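You operate a simulated robot arm through the tools that you are given. There is no shell and no other tool. Be economical: measure what you need, move in short steps, check, and stop when the job is done.

You are at the controls of a simulated robot arm. One attempt, no reset.

## Task
Put the blue pot on the teal panel.

The check looks at the end state, three seconds after you hand in, the way a careful person would. Anything else that was tipped, shoved, dropped, spilled or broken makes it a failure.

## Robot
A 7-joint arm with a two-finger parallel gripper, fixed in place. Base frame: the origin is at the foot of the arm, x ahead of it, y to its left, z up. Lengths are in cm, angles in degrees, forces in N, time in s.
With the tool pointing down near the work surface it reaches from about 24 to 62 cm from the base axis. Its first joint turns from -66.0 to 66.0 degrees. Payload 2.6 kg.
Tool frame: the origin (TCP) lies between the finger pads and is the grasp point; the fingertips stand 3 cm ahead of it; z points along the fingers, y is the line along which they close. The gripper opens to 9.4 cm. The fingers are 2.8 cm wide and 1 cm thick; the gripper's body (5 by 9.6 cm) begins 5.5 cm behind the TCP.
Orientation is that of the tool frame in the base frame, as a unit quaternion [x, y, z, w]. With the fingers straight down and closing along the base's y, the tool's x points along the base's -x, its y along +y and its z along -z.

## Interface
- The arm moves only by the tool play_rows. Its argument "commands" is a list of rows, each an object of numbers (a shift or turn left out is 0, a gripper value left out holds the last): "rx", "ry", "rz": the turn, a rotation vector about the base's x, y, z in degrees; "tx", "ty", "tz": the shift along the base's x, y, z in cm; "claw": the closure in counts, from 0 (fully open) to 255 (shut). In form: [{"rx": .., "ry": .., "rz": .., "tx": .., "ty": .., "tz": .., "claw": ..}, ...]. A call has 1 to 10 rows; each row shifts and turns the commanded pose from where the row before left it. Rows are played at 5 a second. More than 5 cm and 8.6 degrees between two rows, or a gripper value outside its range, and nothing of the call is played. A pose out of reach is approached as far as the arm can. The call stops where the force on the tool passes 40 N (or 10 N more than at its start, if that is more) or the arm is blocked; 0.2 s more then pass. Each finger travels about 7.2 cm/s and halts on what it meets, pressing with about 37 N; the grip force reading is that of the motor and also rises with nothing between the fingers. The clock runs only during rows and for 0.2 s after the last one: add rows that do not move to give the fingers time. It gives the time, the measured TCP pose, the force on the tool (base axes), the opening and the grip force at its end, in the units of the frame above (readings bear some noise), and new pictures: "pictures" is both (left out), scene, wrist or none.
- Cameras (640 x 400 px; columns grow to the right, rows downward): "scene" is fixed at [1.39, 41.67, 57.11]; the picture's right is [-0.93, -0.37, 0.00], its down [-0.19, 0.48, -0.86] and it looks along [0.32, -0.79, -0.52] (base axes); focal length 322 px, centre (320, 200). "wrist" rides on the gripper at [7.6, 1.4, -10.3] in the tool frame; the picture's right is [-0.18, 0.98, 0.00], its down [-0.75, -0.14, -0.64] and it looks along [-0.63, -0.12, 0.77] (tool axes); focal length 243 px, centre (320, 200). There is no depth. A picture from a camera that has moved, and an enlarged one, comes with that camera's place and axes in the base frame and with its lens.
- enlarge(camera, box): a new picture of the part [left, top, right, bottom] of that camera's present view, enlarged. No time passes.
- sign_off(): hands the job in; it is judged then, once.

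Work in short steps. Places have to be worked out from the pictures, the camera data and where the tool is seen: move nearer, look again, correct. Check each grasp and each placing, and mend what went wrong. You have 90 turns and 170 pictures in all, those below and enlarged ones among them. Open the gripper and draw the arm clear of the work before you hand the job in, unless the task says otherwise; then end with one line.

The tools are called after "Request:" by a JSON object that holds its "api" and its "payload". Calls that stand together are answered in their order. play_rows: Moves the arm, as the interface text tells. Its arguments: {"type":"object","properties":{"commands":{"type":"array","items":{"type":"object","properties":{"rx":{"type":"number"},"ry":{"type":"number"},"rz":{"type":"number"},"tx":{"type":"number"},"ty":{"type":"number"},"tz":{"type":"number"},"claw":{"type":"number"}}}},"pictures":{"type":"string","enum":["both","scene","wrist","none"]}},"required":["commands"]} The other tools are called the same way: enlarge (camera, box) takes an enlarged picture of a part of a camera's view; sign_off () hands the job in.

At the start:

```text
time: 0.0
position: [44.6, -16.43, 27.79]
tool_rot: [0.0, 1.0, 0.0, 0.0]
ft_force: [-0.3, 0.2, 0.3]
opening: 9.4
finger_force: 0.1
```

scene: 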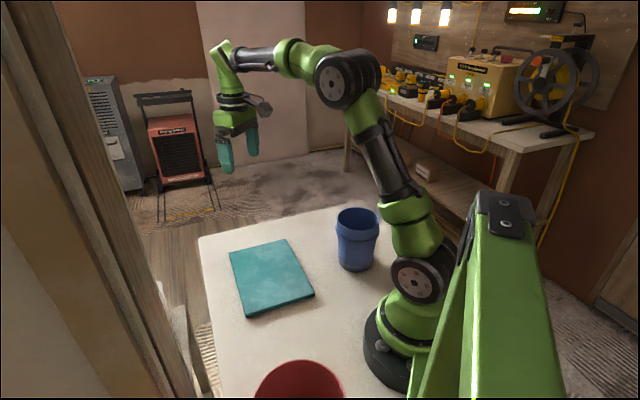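
wrist: 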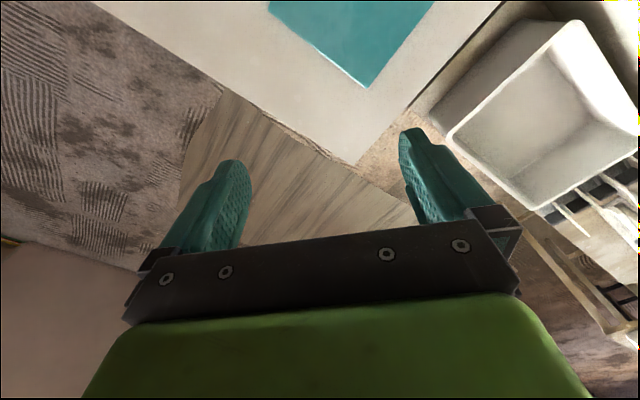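

The pot looks to be near (16.5, -19.5), about 13 cm tall with a rim about 10 cm wide, and the panel centre near (35, -7.5). I'll enlarge the view to check the pot's rim and its contents.

Request:
{"api": "enlarge", "payload": {"camera": "scene", "box": [310, 190, 406, 280]}}

Request:
{"api": "enlarge", "payload": {"camera": "scene", "box": [200, 190, 400, 330]}}

```text
4.44 times, centred on (358, 235) of scene
camera zoom: at [1.39, 41.67, 57.11], right [-0.93, -0.37, 0.0], down [-0.19, 0.48, -0.86], along [0.32, -0.79, -0.52], focal length 1429 px, centre (151, 44)
```

zoom: 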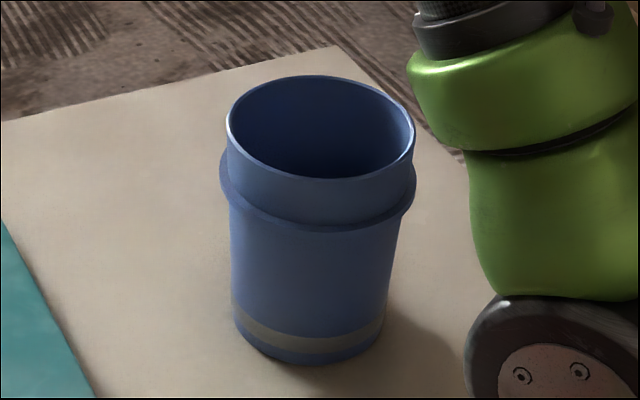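

```text
2.86 times, centred on (300, 260) of scene
camera zoom: at [1.39, 41.67, 57.11], right [-0.93, -0.37, 0.0], down [-0.19, 0.48, -0.86], along [0.32, -0.79, -0.52], focal length 919 px, centre (377, 29)
```

zoom: 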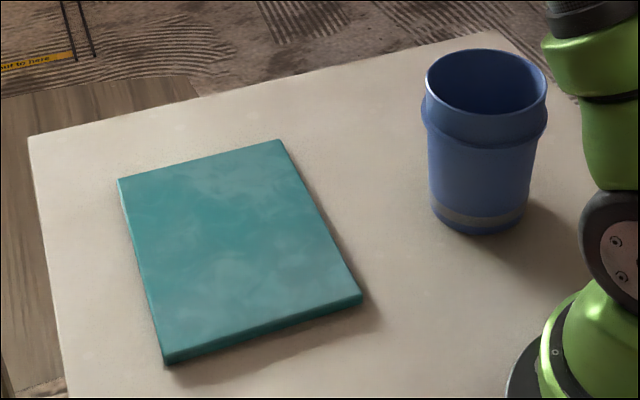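

The pot is empty, with an open rim at z≈13.8, diameter about 10 cm, and a flange about 3.5 cm below the rim. I'll pinch the -y side of the wall near (16.4, -24.4) with the fingers closing along y, so the first move is to a point high above it.

Request:
{"api": "play_rows", "payload": {"commands": [{"tx": -4, "ty": -1.14}, {"tx": -4, "ty": -1.14}, {"tx": -4, "ty": -1.14}, {"tx": -4, "ty": -1.14}, {"tx": -4, "ty": -1.14}, {"tx": -4, "ty": -1.14}, {"tx": -4.2, "ty": -1.14}, {}, {}]}}

```text
time: 2.0
position: [16.31, -24.39, 27.66]
tool_rot: [-0.001, 1.0, 0.0, 0.0]
ft_force: [0.9, -0.9, 0.7]
opening: 9.42
finger_force: 0.1
camera wrist: at [8.77, -22.93, 38.03], right [0.18, 0.98, 0.0], down [0.75, -0.14, 0.64], along [0.63, -0.12, -0.77], focal length 243 px, centre (320, 200)
```

scene: 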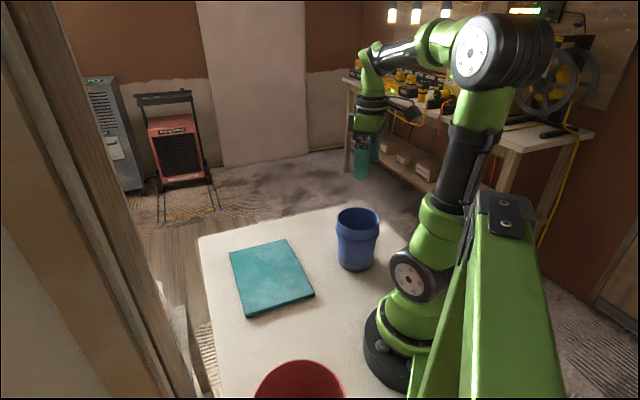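
wrist: 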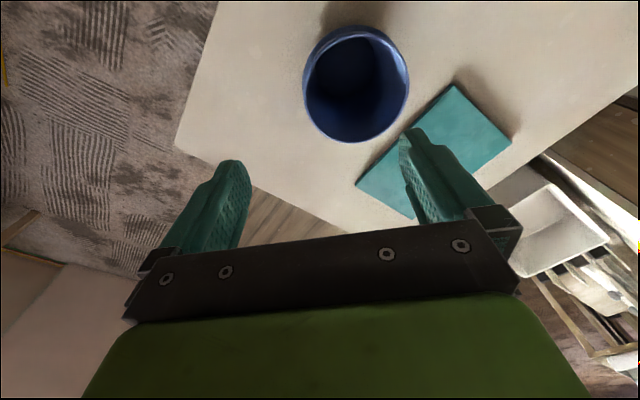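

The wrist view puts the rim centre about 1 cm from my scene estimate, so I'll measure the rim on an enlarged wrist picture.

Request:
{"api": "enlarge", "payload": {"camera": "wrist", "box": [276, 0, 436, 160]}}

```text
2.50 times, centred on (356, 80) of wrist
camera zoom: at [8.77, -22.93, 38.03], right [0.18, 0.98, 0.0], down [0.75, -0.14, 0.64], along [0.63, -0.12, -0.77], focal length 606 px, centre (230, 500)
```

zoom: 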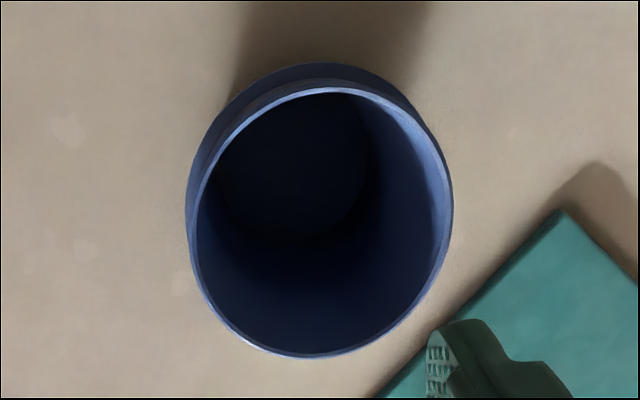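

Combining the two views puts the rim centre at about (16.2, -20.8) at z≈13, so the -y wall is near y=-25.6. I'll shift to it, close halfway and go down to z≈17, still above the rim by my estimate.

Request:
{"api": "play_rows", "payload": {"commands": [{"ty": -1.2, "tz": -2, "claw": 120}, {"tz": -3}, {"tz": -3}, {"tz": -2.6}, {}, {}]}}

```text
time: 3.4
position: [16.31, -25.59, 17.07]
tool_rot: [0.0, 1.0, 0.0, 0.0]
ft_force: [0.6, 0.2, 0.7]
opening: 4.97
finger_force: 0.1
camera wrist: at [8.76, -24.28, 27.23], right [0.18, 0.98, 0.0], down [0.75, -0.14, 0.64], along [0.63, -0.12, -0.77], focal length 243 px, centre (320, 200)
```

scene: 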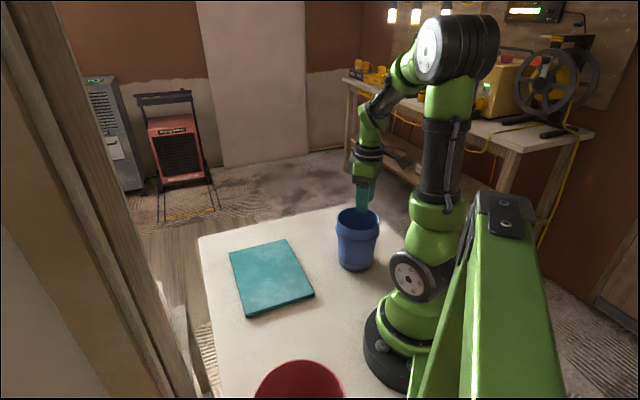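
wrist: 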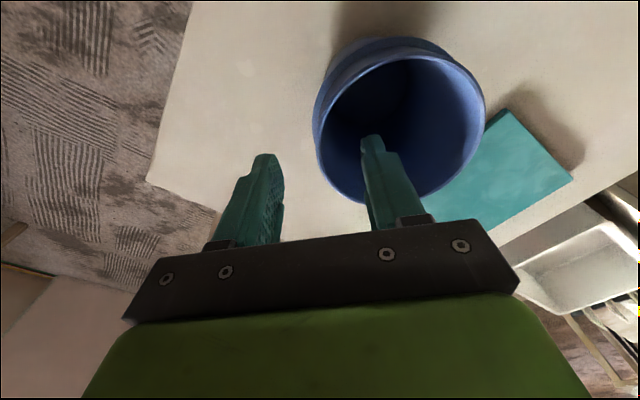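

The fingers straddle the -y wall, with the rim centre refined to about (15.8, -20.7). I'll shift x by -0.4 and descend 3 cm so the tips sit about 2 cm below the rim and above the flange.

Request:
{"api": "play_rows", "payload": {"commands": [{"tx": -0.4, "tz": -1}, {"tz": -1}, {"tz": -1}, {}]}}

Request:
{"api": "enlarge", "payload": {"camera": "scene", "box": [310, 170, 406, 280]}}

```text
time: 4.4
position: [16.02, -25.58, 14.08]
tool_rot: [0.0, 1.0, 0.001, 0.0]
ft_force: [-0.3, -0.4, 0.1]
opening: 4.99
finger_force: 0.0
camera wrist: at [8.42, -24.24, 24.35], right [0.18, 0.98, 0.0], down [0.75, -0.14, 0.64], along [0.63, -0.12, -0.77], focal length 243 px, centre (320, 200)
```

scene: 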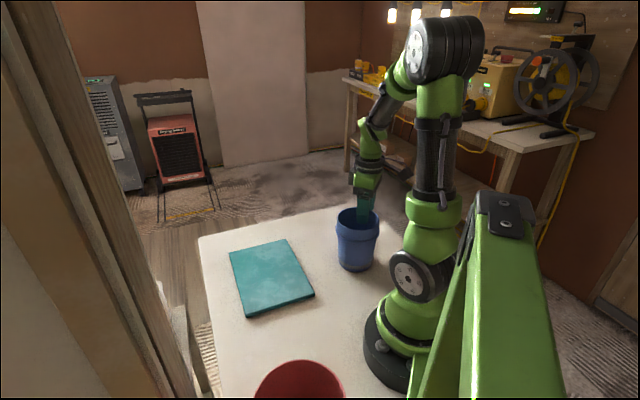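
wrist: 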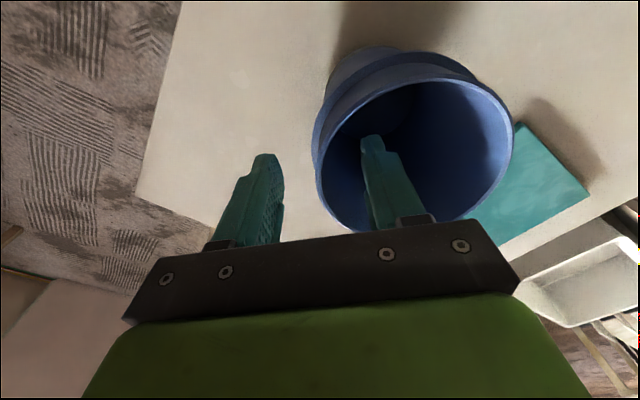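

```text
3.64 times, centred on (358, 225) of scene
camera zoom: at [1.39, 41.67, 57.11], right [-0.93, -0.37, 0.0], down [-0.19, 0.48, -0.86], along [0.32, -0.79, -0.52], focal length 1169 px, centre (182, 109)
```

zoom: 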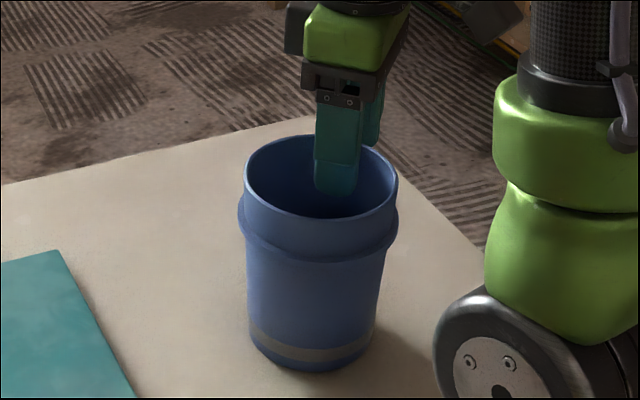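

The inner finger is inside the pot, the outer one is outside the wall, and nothing is touching. I'll nudge x by -0.3 to centre, then close.

Request:
{"api": "play_rows", "payload": {"commands": [{"tx": -0.3}, {"claw": 160}, {"claw": 190}, {"claw": 220}, {"claw": 255}, {}, {}]}}

Request:
{"api": "enlarge", "payload": {"camera": "scene", "box": [310, 170, 406, 280]}}

```text
time: 6.0
position: [15.75, -25.6, 14.19]
tool_rot: [0.001, 1.0, 0.0, 0.0]
ft_force: [-0.2, 2.6, 8.4]
opening: 0.79
finger_force: 36.6
camera wrist: at [8.12, -24.17, 24.37], right [0.18, 0.98, 0.0], down [0.75, -0.14, 0.64], along [0.63, -0.12, -0.77], focal length 243 px, centre (320, 200)
```

scene: 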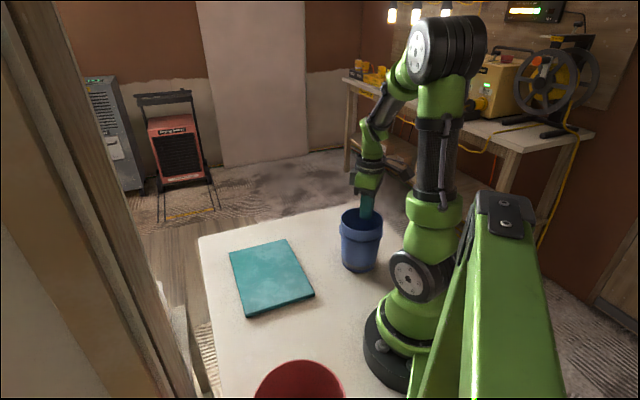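
wrist: 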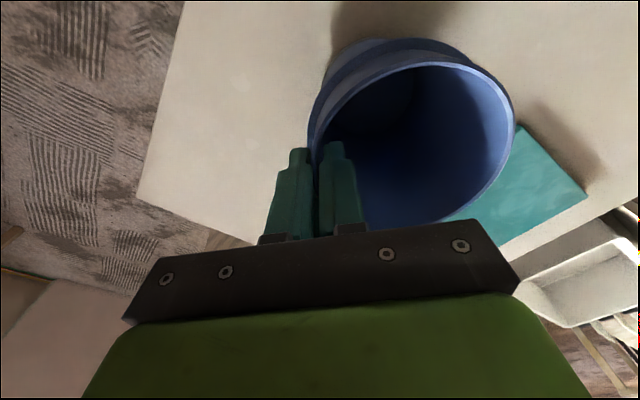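

```text
3.64 times, centred on (358, 225) of scene
camera zoom: at [1.39, 41.67, 57.1], right [-0.93, -0.37, 0.0], down [-0.19, 0.48, -0.86], along [0.32, -0.79, -0.52], focal length 1169 px, centre (182, 109)
```

zoom: 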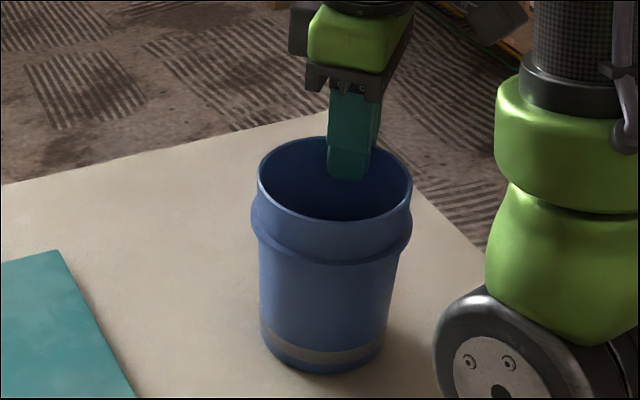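

The pot is gripped (opening 0.79, grip force 36.6) and has shifted about 1 cm to line up with the fingers. I'll lift it gently and check for tilt and slip.

Request:
{"api": "play_rows", "payload": {"commands": [{"tz": 0.5}, {"tz": 1}, {"tz": 1.5}, {"tz": 2}, {"tz": 2}, {}]}}

Request:
{"api": "enlarge", "payload": {"camera": "scene", "box": [290, 150, 418, 280]}}

```text
time: 7.4
position: [15.79, -25.73, 21.14]
tool_rot: [-0.001, 1.0, 0.0, -0.001]
ft_force: [-0.3, 0.2, -0.8]
opening: 0.71
finger_force: 37.0
camera wrist: at [8.14, -24.32, 31.41], right [0.18, 0.98, 0.0], down [0.75, -0.14, 0.64], along [0.63, -0.12, -0.77], focal length 243 px, centre (320, 200)
```

scene: 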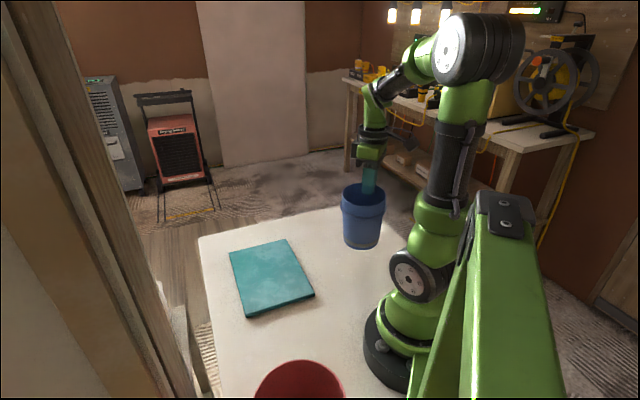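
wrist: 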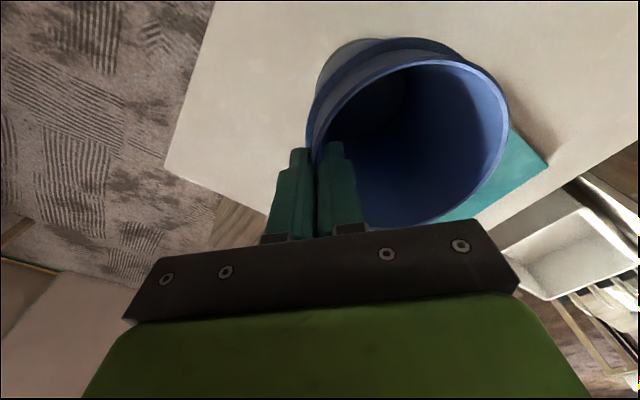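

```text
3.08 times, centred on (354, 215) of scene
camera zoom: at [1.39, 41.67, 57.11], right [-0.93, -0.37, 0.0], down [-0.19, 0.48, -0.86], along [0.32, -0.79, -0.52], focal length 989 px, centre (215, 154)
```

zoom: 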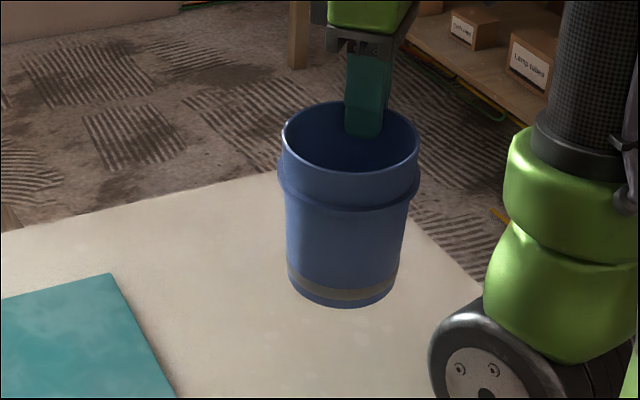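

The pot is held nearly upright with its bottom about 7 cm up. The panel centre works out to about (34.7, -7.1), so I'll carry the pot by (19, 13.9).

Request:
{"api": "play_rows", "payload": {"commands": [{"tx": 1.5, "ty": 1.1}, {"tx": 2.5, "ty": 1.83}, {"tx": 3, "ty": 2.2}, {"tx": 3, "ty": 2.2}, {"tx": 3, "ty": 2.2}, {"tx": 2.5, "ty": 1.83}, {"tx": 2, "ty": 1.45}, {"tx": 1.5, "ty": 1.1}, {}, {}]}}

Request:
{"api": "enlarge", "payload": {"camera": "scene", "box": [200, 170, 360, 330]}}

```text
time: 9.6
position: [34.85, -11.64, 20.97]
tool_rot: [0.0, 1.0, 0.0, -0.001]
ft_force: [0.4, 0.2, -2.2]
opening: 0.68
finger_force: 36.7
camera wrist: at [27.26, -10.29, 31.31], right [0.18, 0.98, 0.0], down [0.75, -0.14, 0.64], along [0.63, -0.12, -0.77], focal length 243 px, centre (320, 200)
```

scene: 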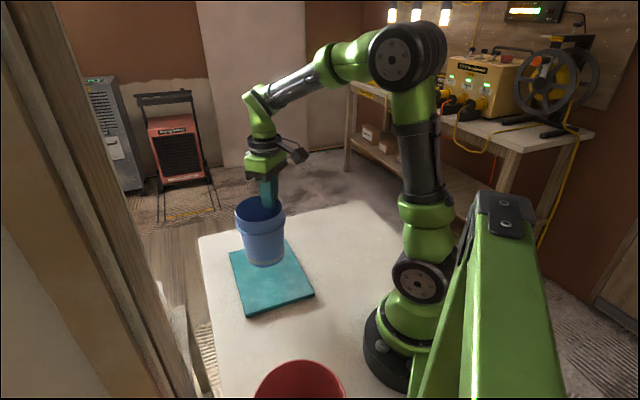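
wrist: 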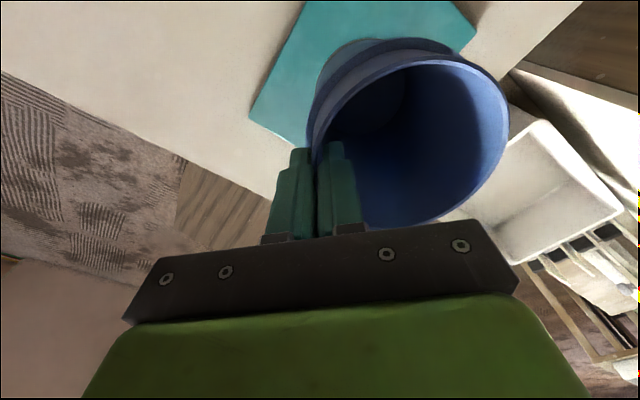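

```text
2.50 times, centred on (280, 250) of scene
camera zoom: at [1.39, 41.67, 57.11], right [-0.93, -0.37, 0.0], down [-0.19, 0.48, -0.86], along [0.32, -0.79, -0.52], focal length 804 px, centre (420, 75)
```

zoom: 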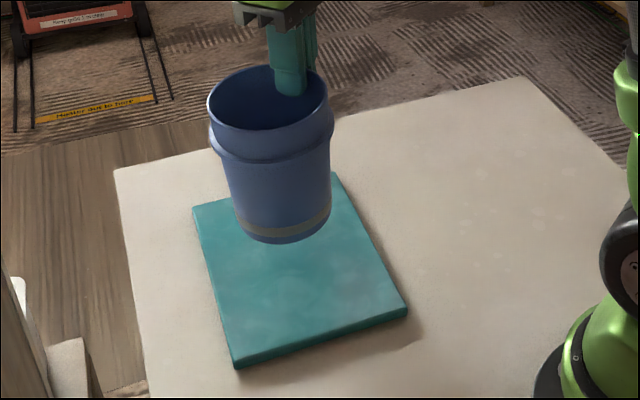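

The pot's bottom is over about (34.9, -7.2), right above the panel centre. I'll lower it close to the panel, with contact expected at TCP z≈15.5–16.

Request:
{"api": "play_rows", "payload": {"commands": [{"tz": -1.5}, {"tz": -1.5}, {"tz": -1}, {"tz": -0.3}, {}]}}

Request:
{"api": "enlarge", "payload": {"camera": "scene", "box": [220, 180, 330, 330]}}

```text
time: 10.8
position: [34.83, -11.79, 16.82]
tool_rot: [0.0, 1.0, 0.0, -0.001]
ft_force: [0.8, -0.6, -1.3]
opening: 0.68
finger_force: 37.0
camera wrist: at [27.21, -10.32, 27.01], right [0.18, 0.98, 0.0], down [0.75, -0.14, 0.64], along [0.63, -0.12, -0.77], focal length 243 px, centre (320, 200)
```

scene: 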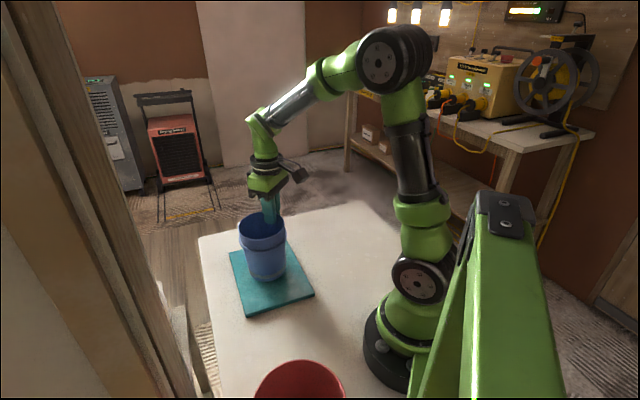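
wrist: 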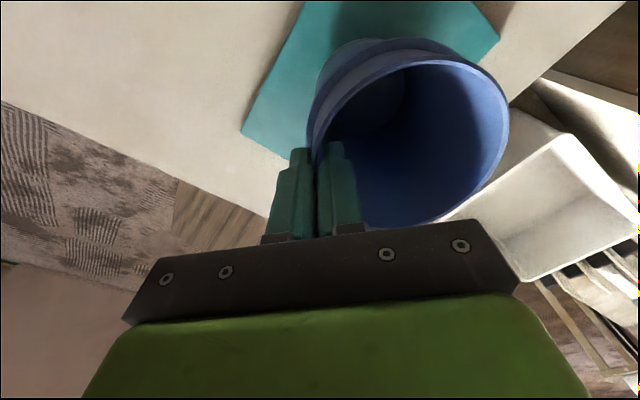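

```text
2.67 times, centred on (275, 255) of scene
camera zoom: at [1.39, 41.67, 57.11], right [-0.93, -0.37, 0.0], down [-0.19, 0.48, -0.86], along [0.32, -0.79, -0.52], focal length 858 px, centre (440, 53)
```

zoom: 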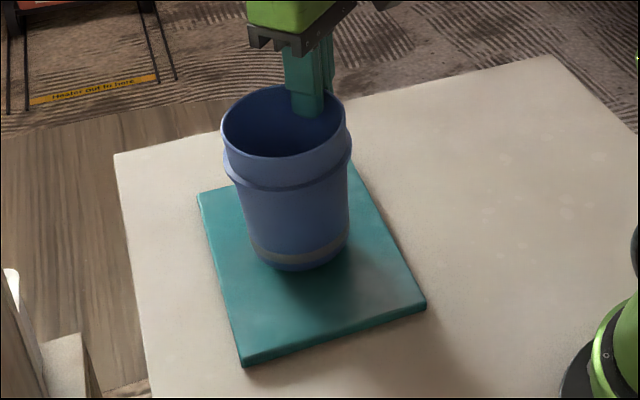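

The pot is still about 1 cm above the panel and well centred. I'll lower in small steps, watching the force.

Request:
{"api": "play_rows", "payload": {"commands": [{"tz": -0.3}, {"tz": -0.3}, {}], "pictures": "none"}}

Request:
{"api": "play_rows", "payload": {"commands": [{"tz": -0.2}, {}], "pictures": "none"}}

```text
time: 11.6
position: [34.74, -11.78, 16.19]
tool_rot: [-0.001, 1.0, 0.0, 0.0]
ft_force: [-0.1, 0.8, -0.9]
opening: 0.69
finger_force: 37.3
```

```text
time: 12.2
position: [34.72, -11.66, 15.93]
tool_rot: [0.0, 1.0, 0.0, 0.0]
ft_force: [0.0, 0.5, -0.3]
opening: 0.7
finger_force: 36.7
```

There is no contact yet, so I'll keep lowering in 0.2 cm steps.

Request:
{"api": "play_rows", "payload": {"commands": [{"tz": -0.2}, {}], "pictures": "none"}}

Request:
{"api": "play_rows", "payload": {"commands": [{"tz": -0.2}, {}], "pictures": "scene"}}

Request:
{"api": "enlarge", "payload": {"camera": "scene", "box": [220, 180, 330, 330]}}

```text
time: 12.8
position: [34.73, -11.76, 15.77]
tool_rot: [0.0, 1.0, -0.001, 0.001]
ft_force: [0.2, -0.9, 2.1]
opening: 0.68
finger_force: 37.2
```

```text
time: 13.4
position: [34.7, -11.74, 15.68]
tool_rot: [0.0, 1.0, -0.001, 0.002]
ft_force: [-2.0, -4.8, 14.6]
opening: 0.7
finger_force: 36.8
```

scene: 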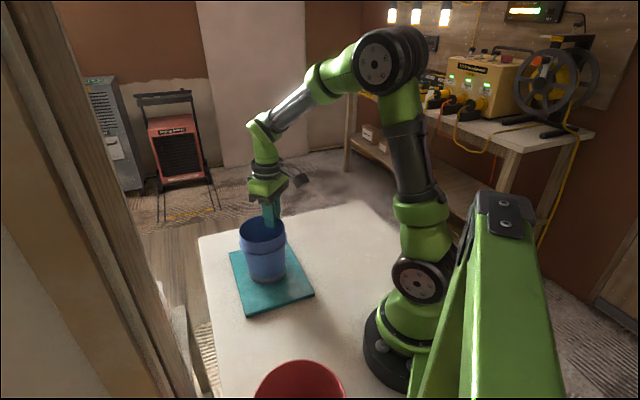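

```text
2.67 times, centred on (275, 255) of scene
camera zoom: at [1.38, 41.67, 57.11], right [-0.93, -0.37, 0.0], down [-0.19, 0.48, -0.86], along [0.32, -0.79, -0.52], focal length 858 px, centre (440, 53)
```

zoom: 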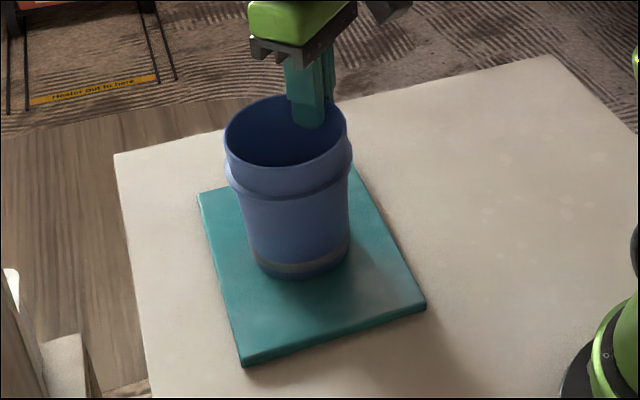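

The pot is on the panel (Fz 14.6 N). I'll ease up 0.1 cm and open the fingers gradually to the half-open width.

Request:
{"api": "play_rows", "payload": {"commands": [{"tz": 0.1}, {"claw": 225}, {"claw": 200}, {"claw": 170}, {"claw": 150}, {}]}}

Request:
{"api": "enlarge", "payload": {"camera": "scene", "box": [220, 180, 330, 330]}}

```text
time: 14.8
position: [34.76, -11.66, 15.7]
tool_rot: [0.0, 1.0, -0.001, 0.0]
ft_force: [0.5, -0.3, 0.1]
opening: 3.86
finger_force: 0.0
camera wrist: at [27.18, -10.28, 25.88], right [0.18, 0.98, 0.0], down [0.75, -0.14, 0.64], along [0.63, -0.12, -0.77], focal length 243 px, centre (320, 200)
```

scene: 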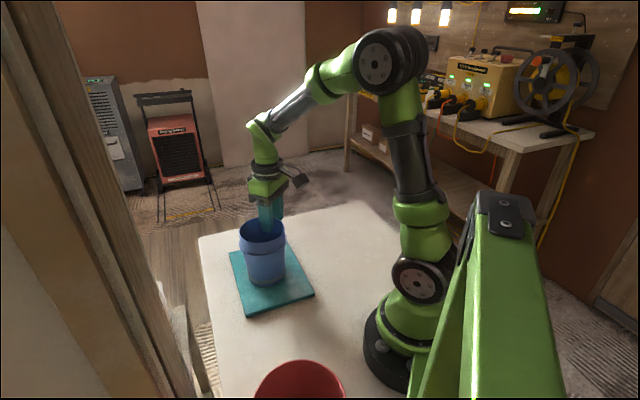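
wrist: 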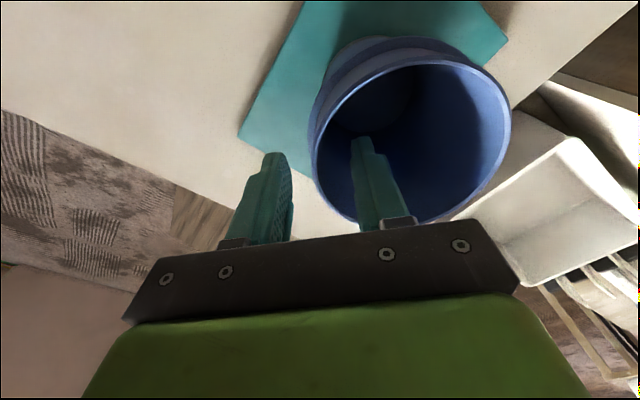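

```text
2.67 times, centred on (275, 255) of scene
camera zoom: at [1.39, 41.67, 57.11], right [-0.93, -0.37, 0.0], down [-0.19, 0.48, -0.86], along [0.32, -0.79, -0.52], focal length 858 px, centre (440, 53)
```

zoom: 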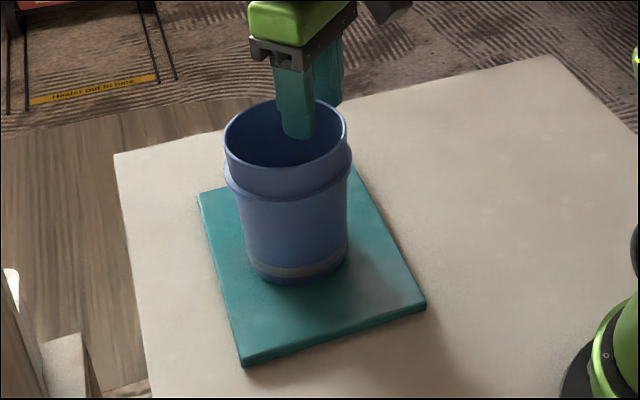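

The pot stands upright on the panel and both fingers are clear of the wall. I'll go straight up, open fully once high, and check.

Request:
{"api": "play_rows", "payload": {"commands": [{"tz": 1}, {"tz": 2}, {"tz": 3}, {"tz": 4}, {"tz": 3, "ty": -2}, {"ty": -4, "claw": 0}, {"ty": -3}, {}], "pictures": "scene"}}

Request:
{"api": "enlarge", "payload": {"camera": "scene", "box": [210, 180, 340, 330]}}

```text
time: 16.6
position: [34.89, -20.72, 28.74]
tool_rot: [0.0, 1.0, 0.0, 0.0]
ft_force: [0.7, 0.8, -0.3]
opening: 9.4
finger_force: 0.0
```

scene: 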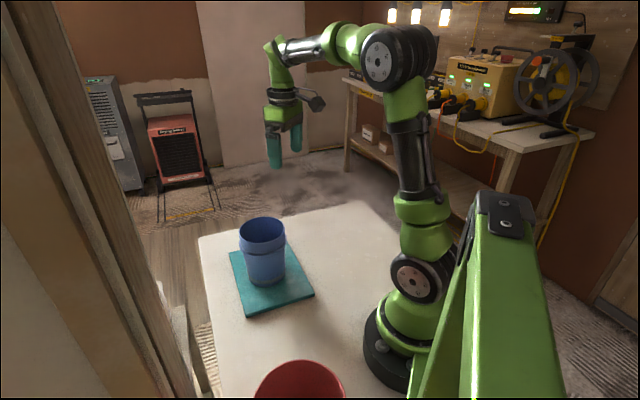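

```text
2.67 times, centred on (275, 255) of scene
camera zoom: at [1.39, 41.67, 57.11], right [-0.93, -0.37, 0.0], down [-0.19, 0.48, -0.86], along [0.32, -0.79, -0.52], focal length 858 px, centre (440, 53)
```

zoom: 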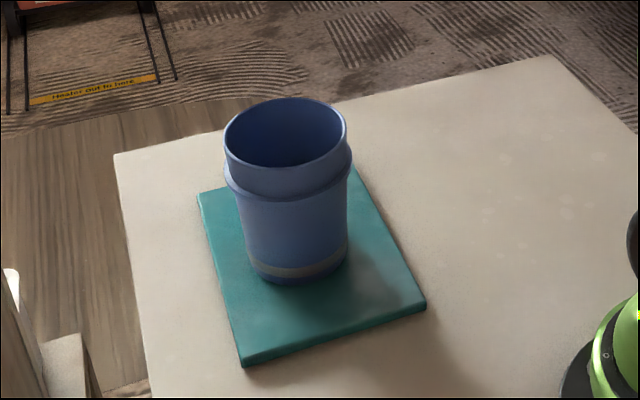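

The pot stands upright and fully on the panel, the arm is clear, and nothing else was moved, so I'm handing in.

Request:
{"api": "sign_off", "payload": {}}

```text
The job is handed in.
```

The blue pot is standing upright on the teal panel; the gripper is open, the arm is clear, and nothing else was disturbed.
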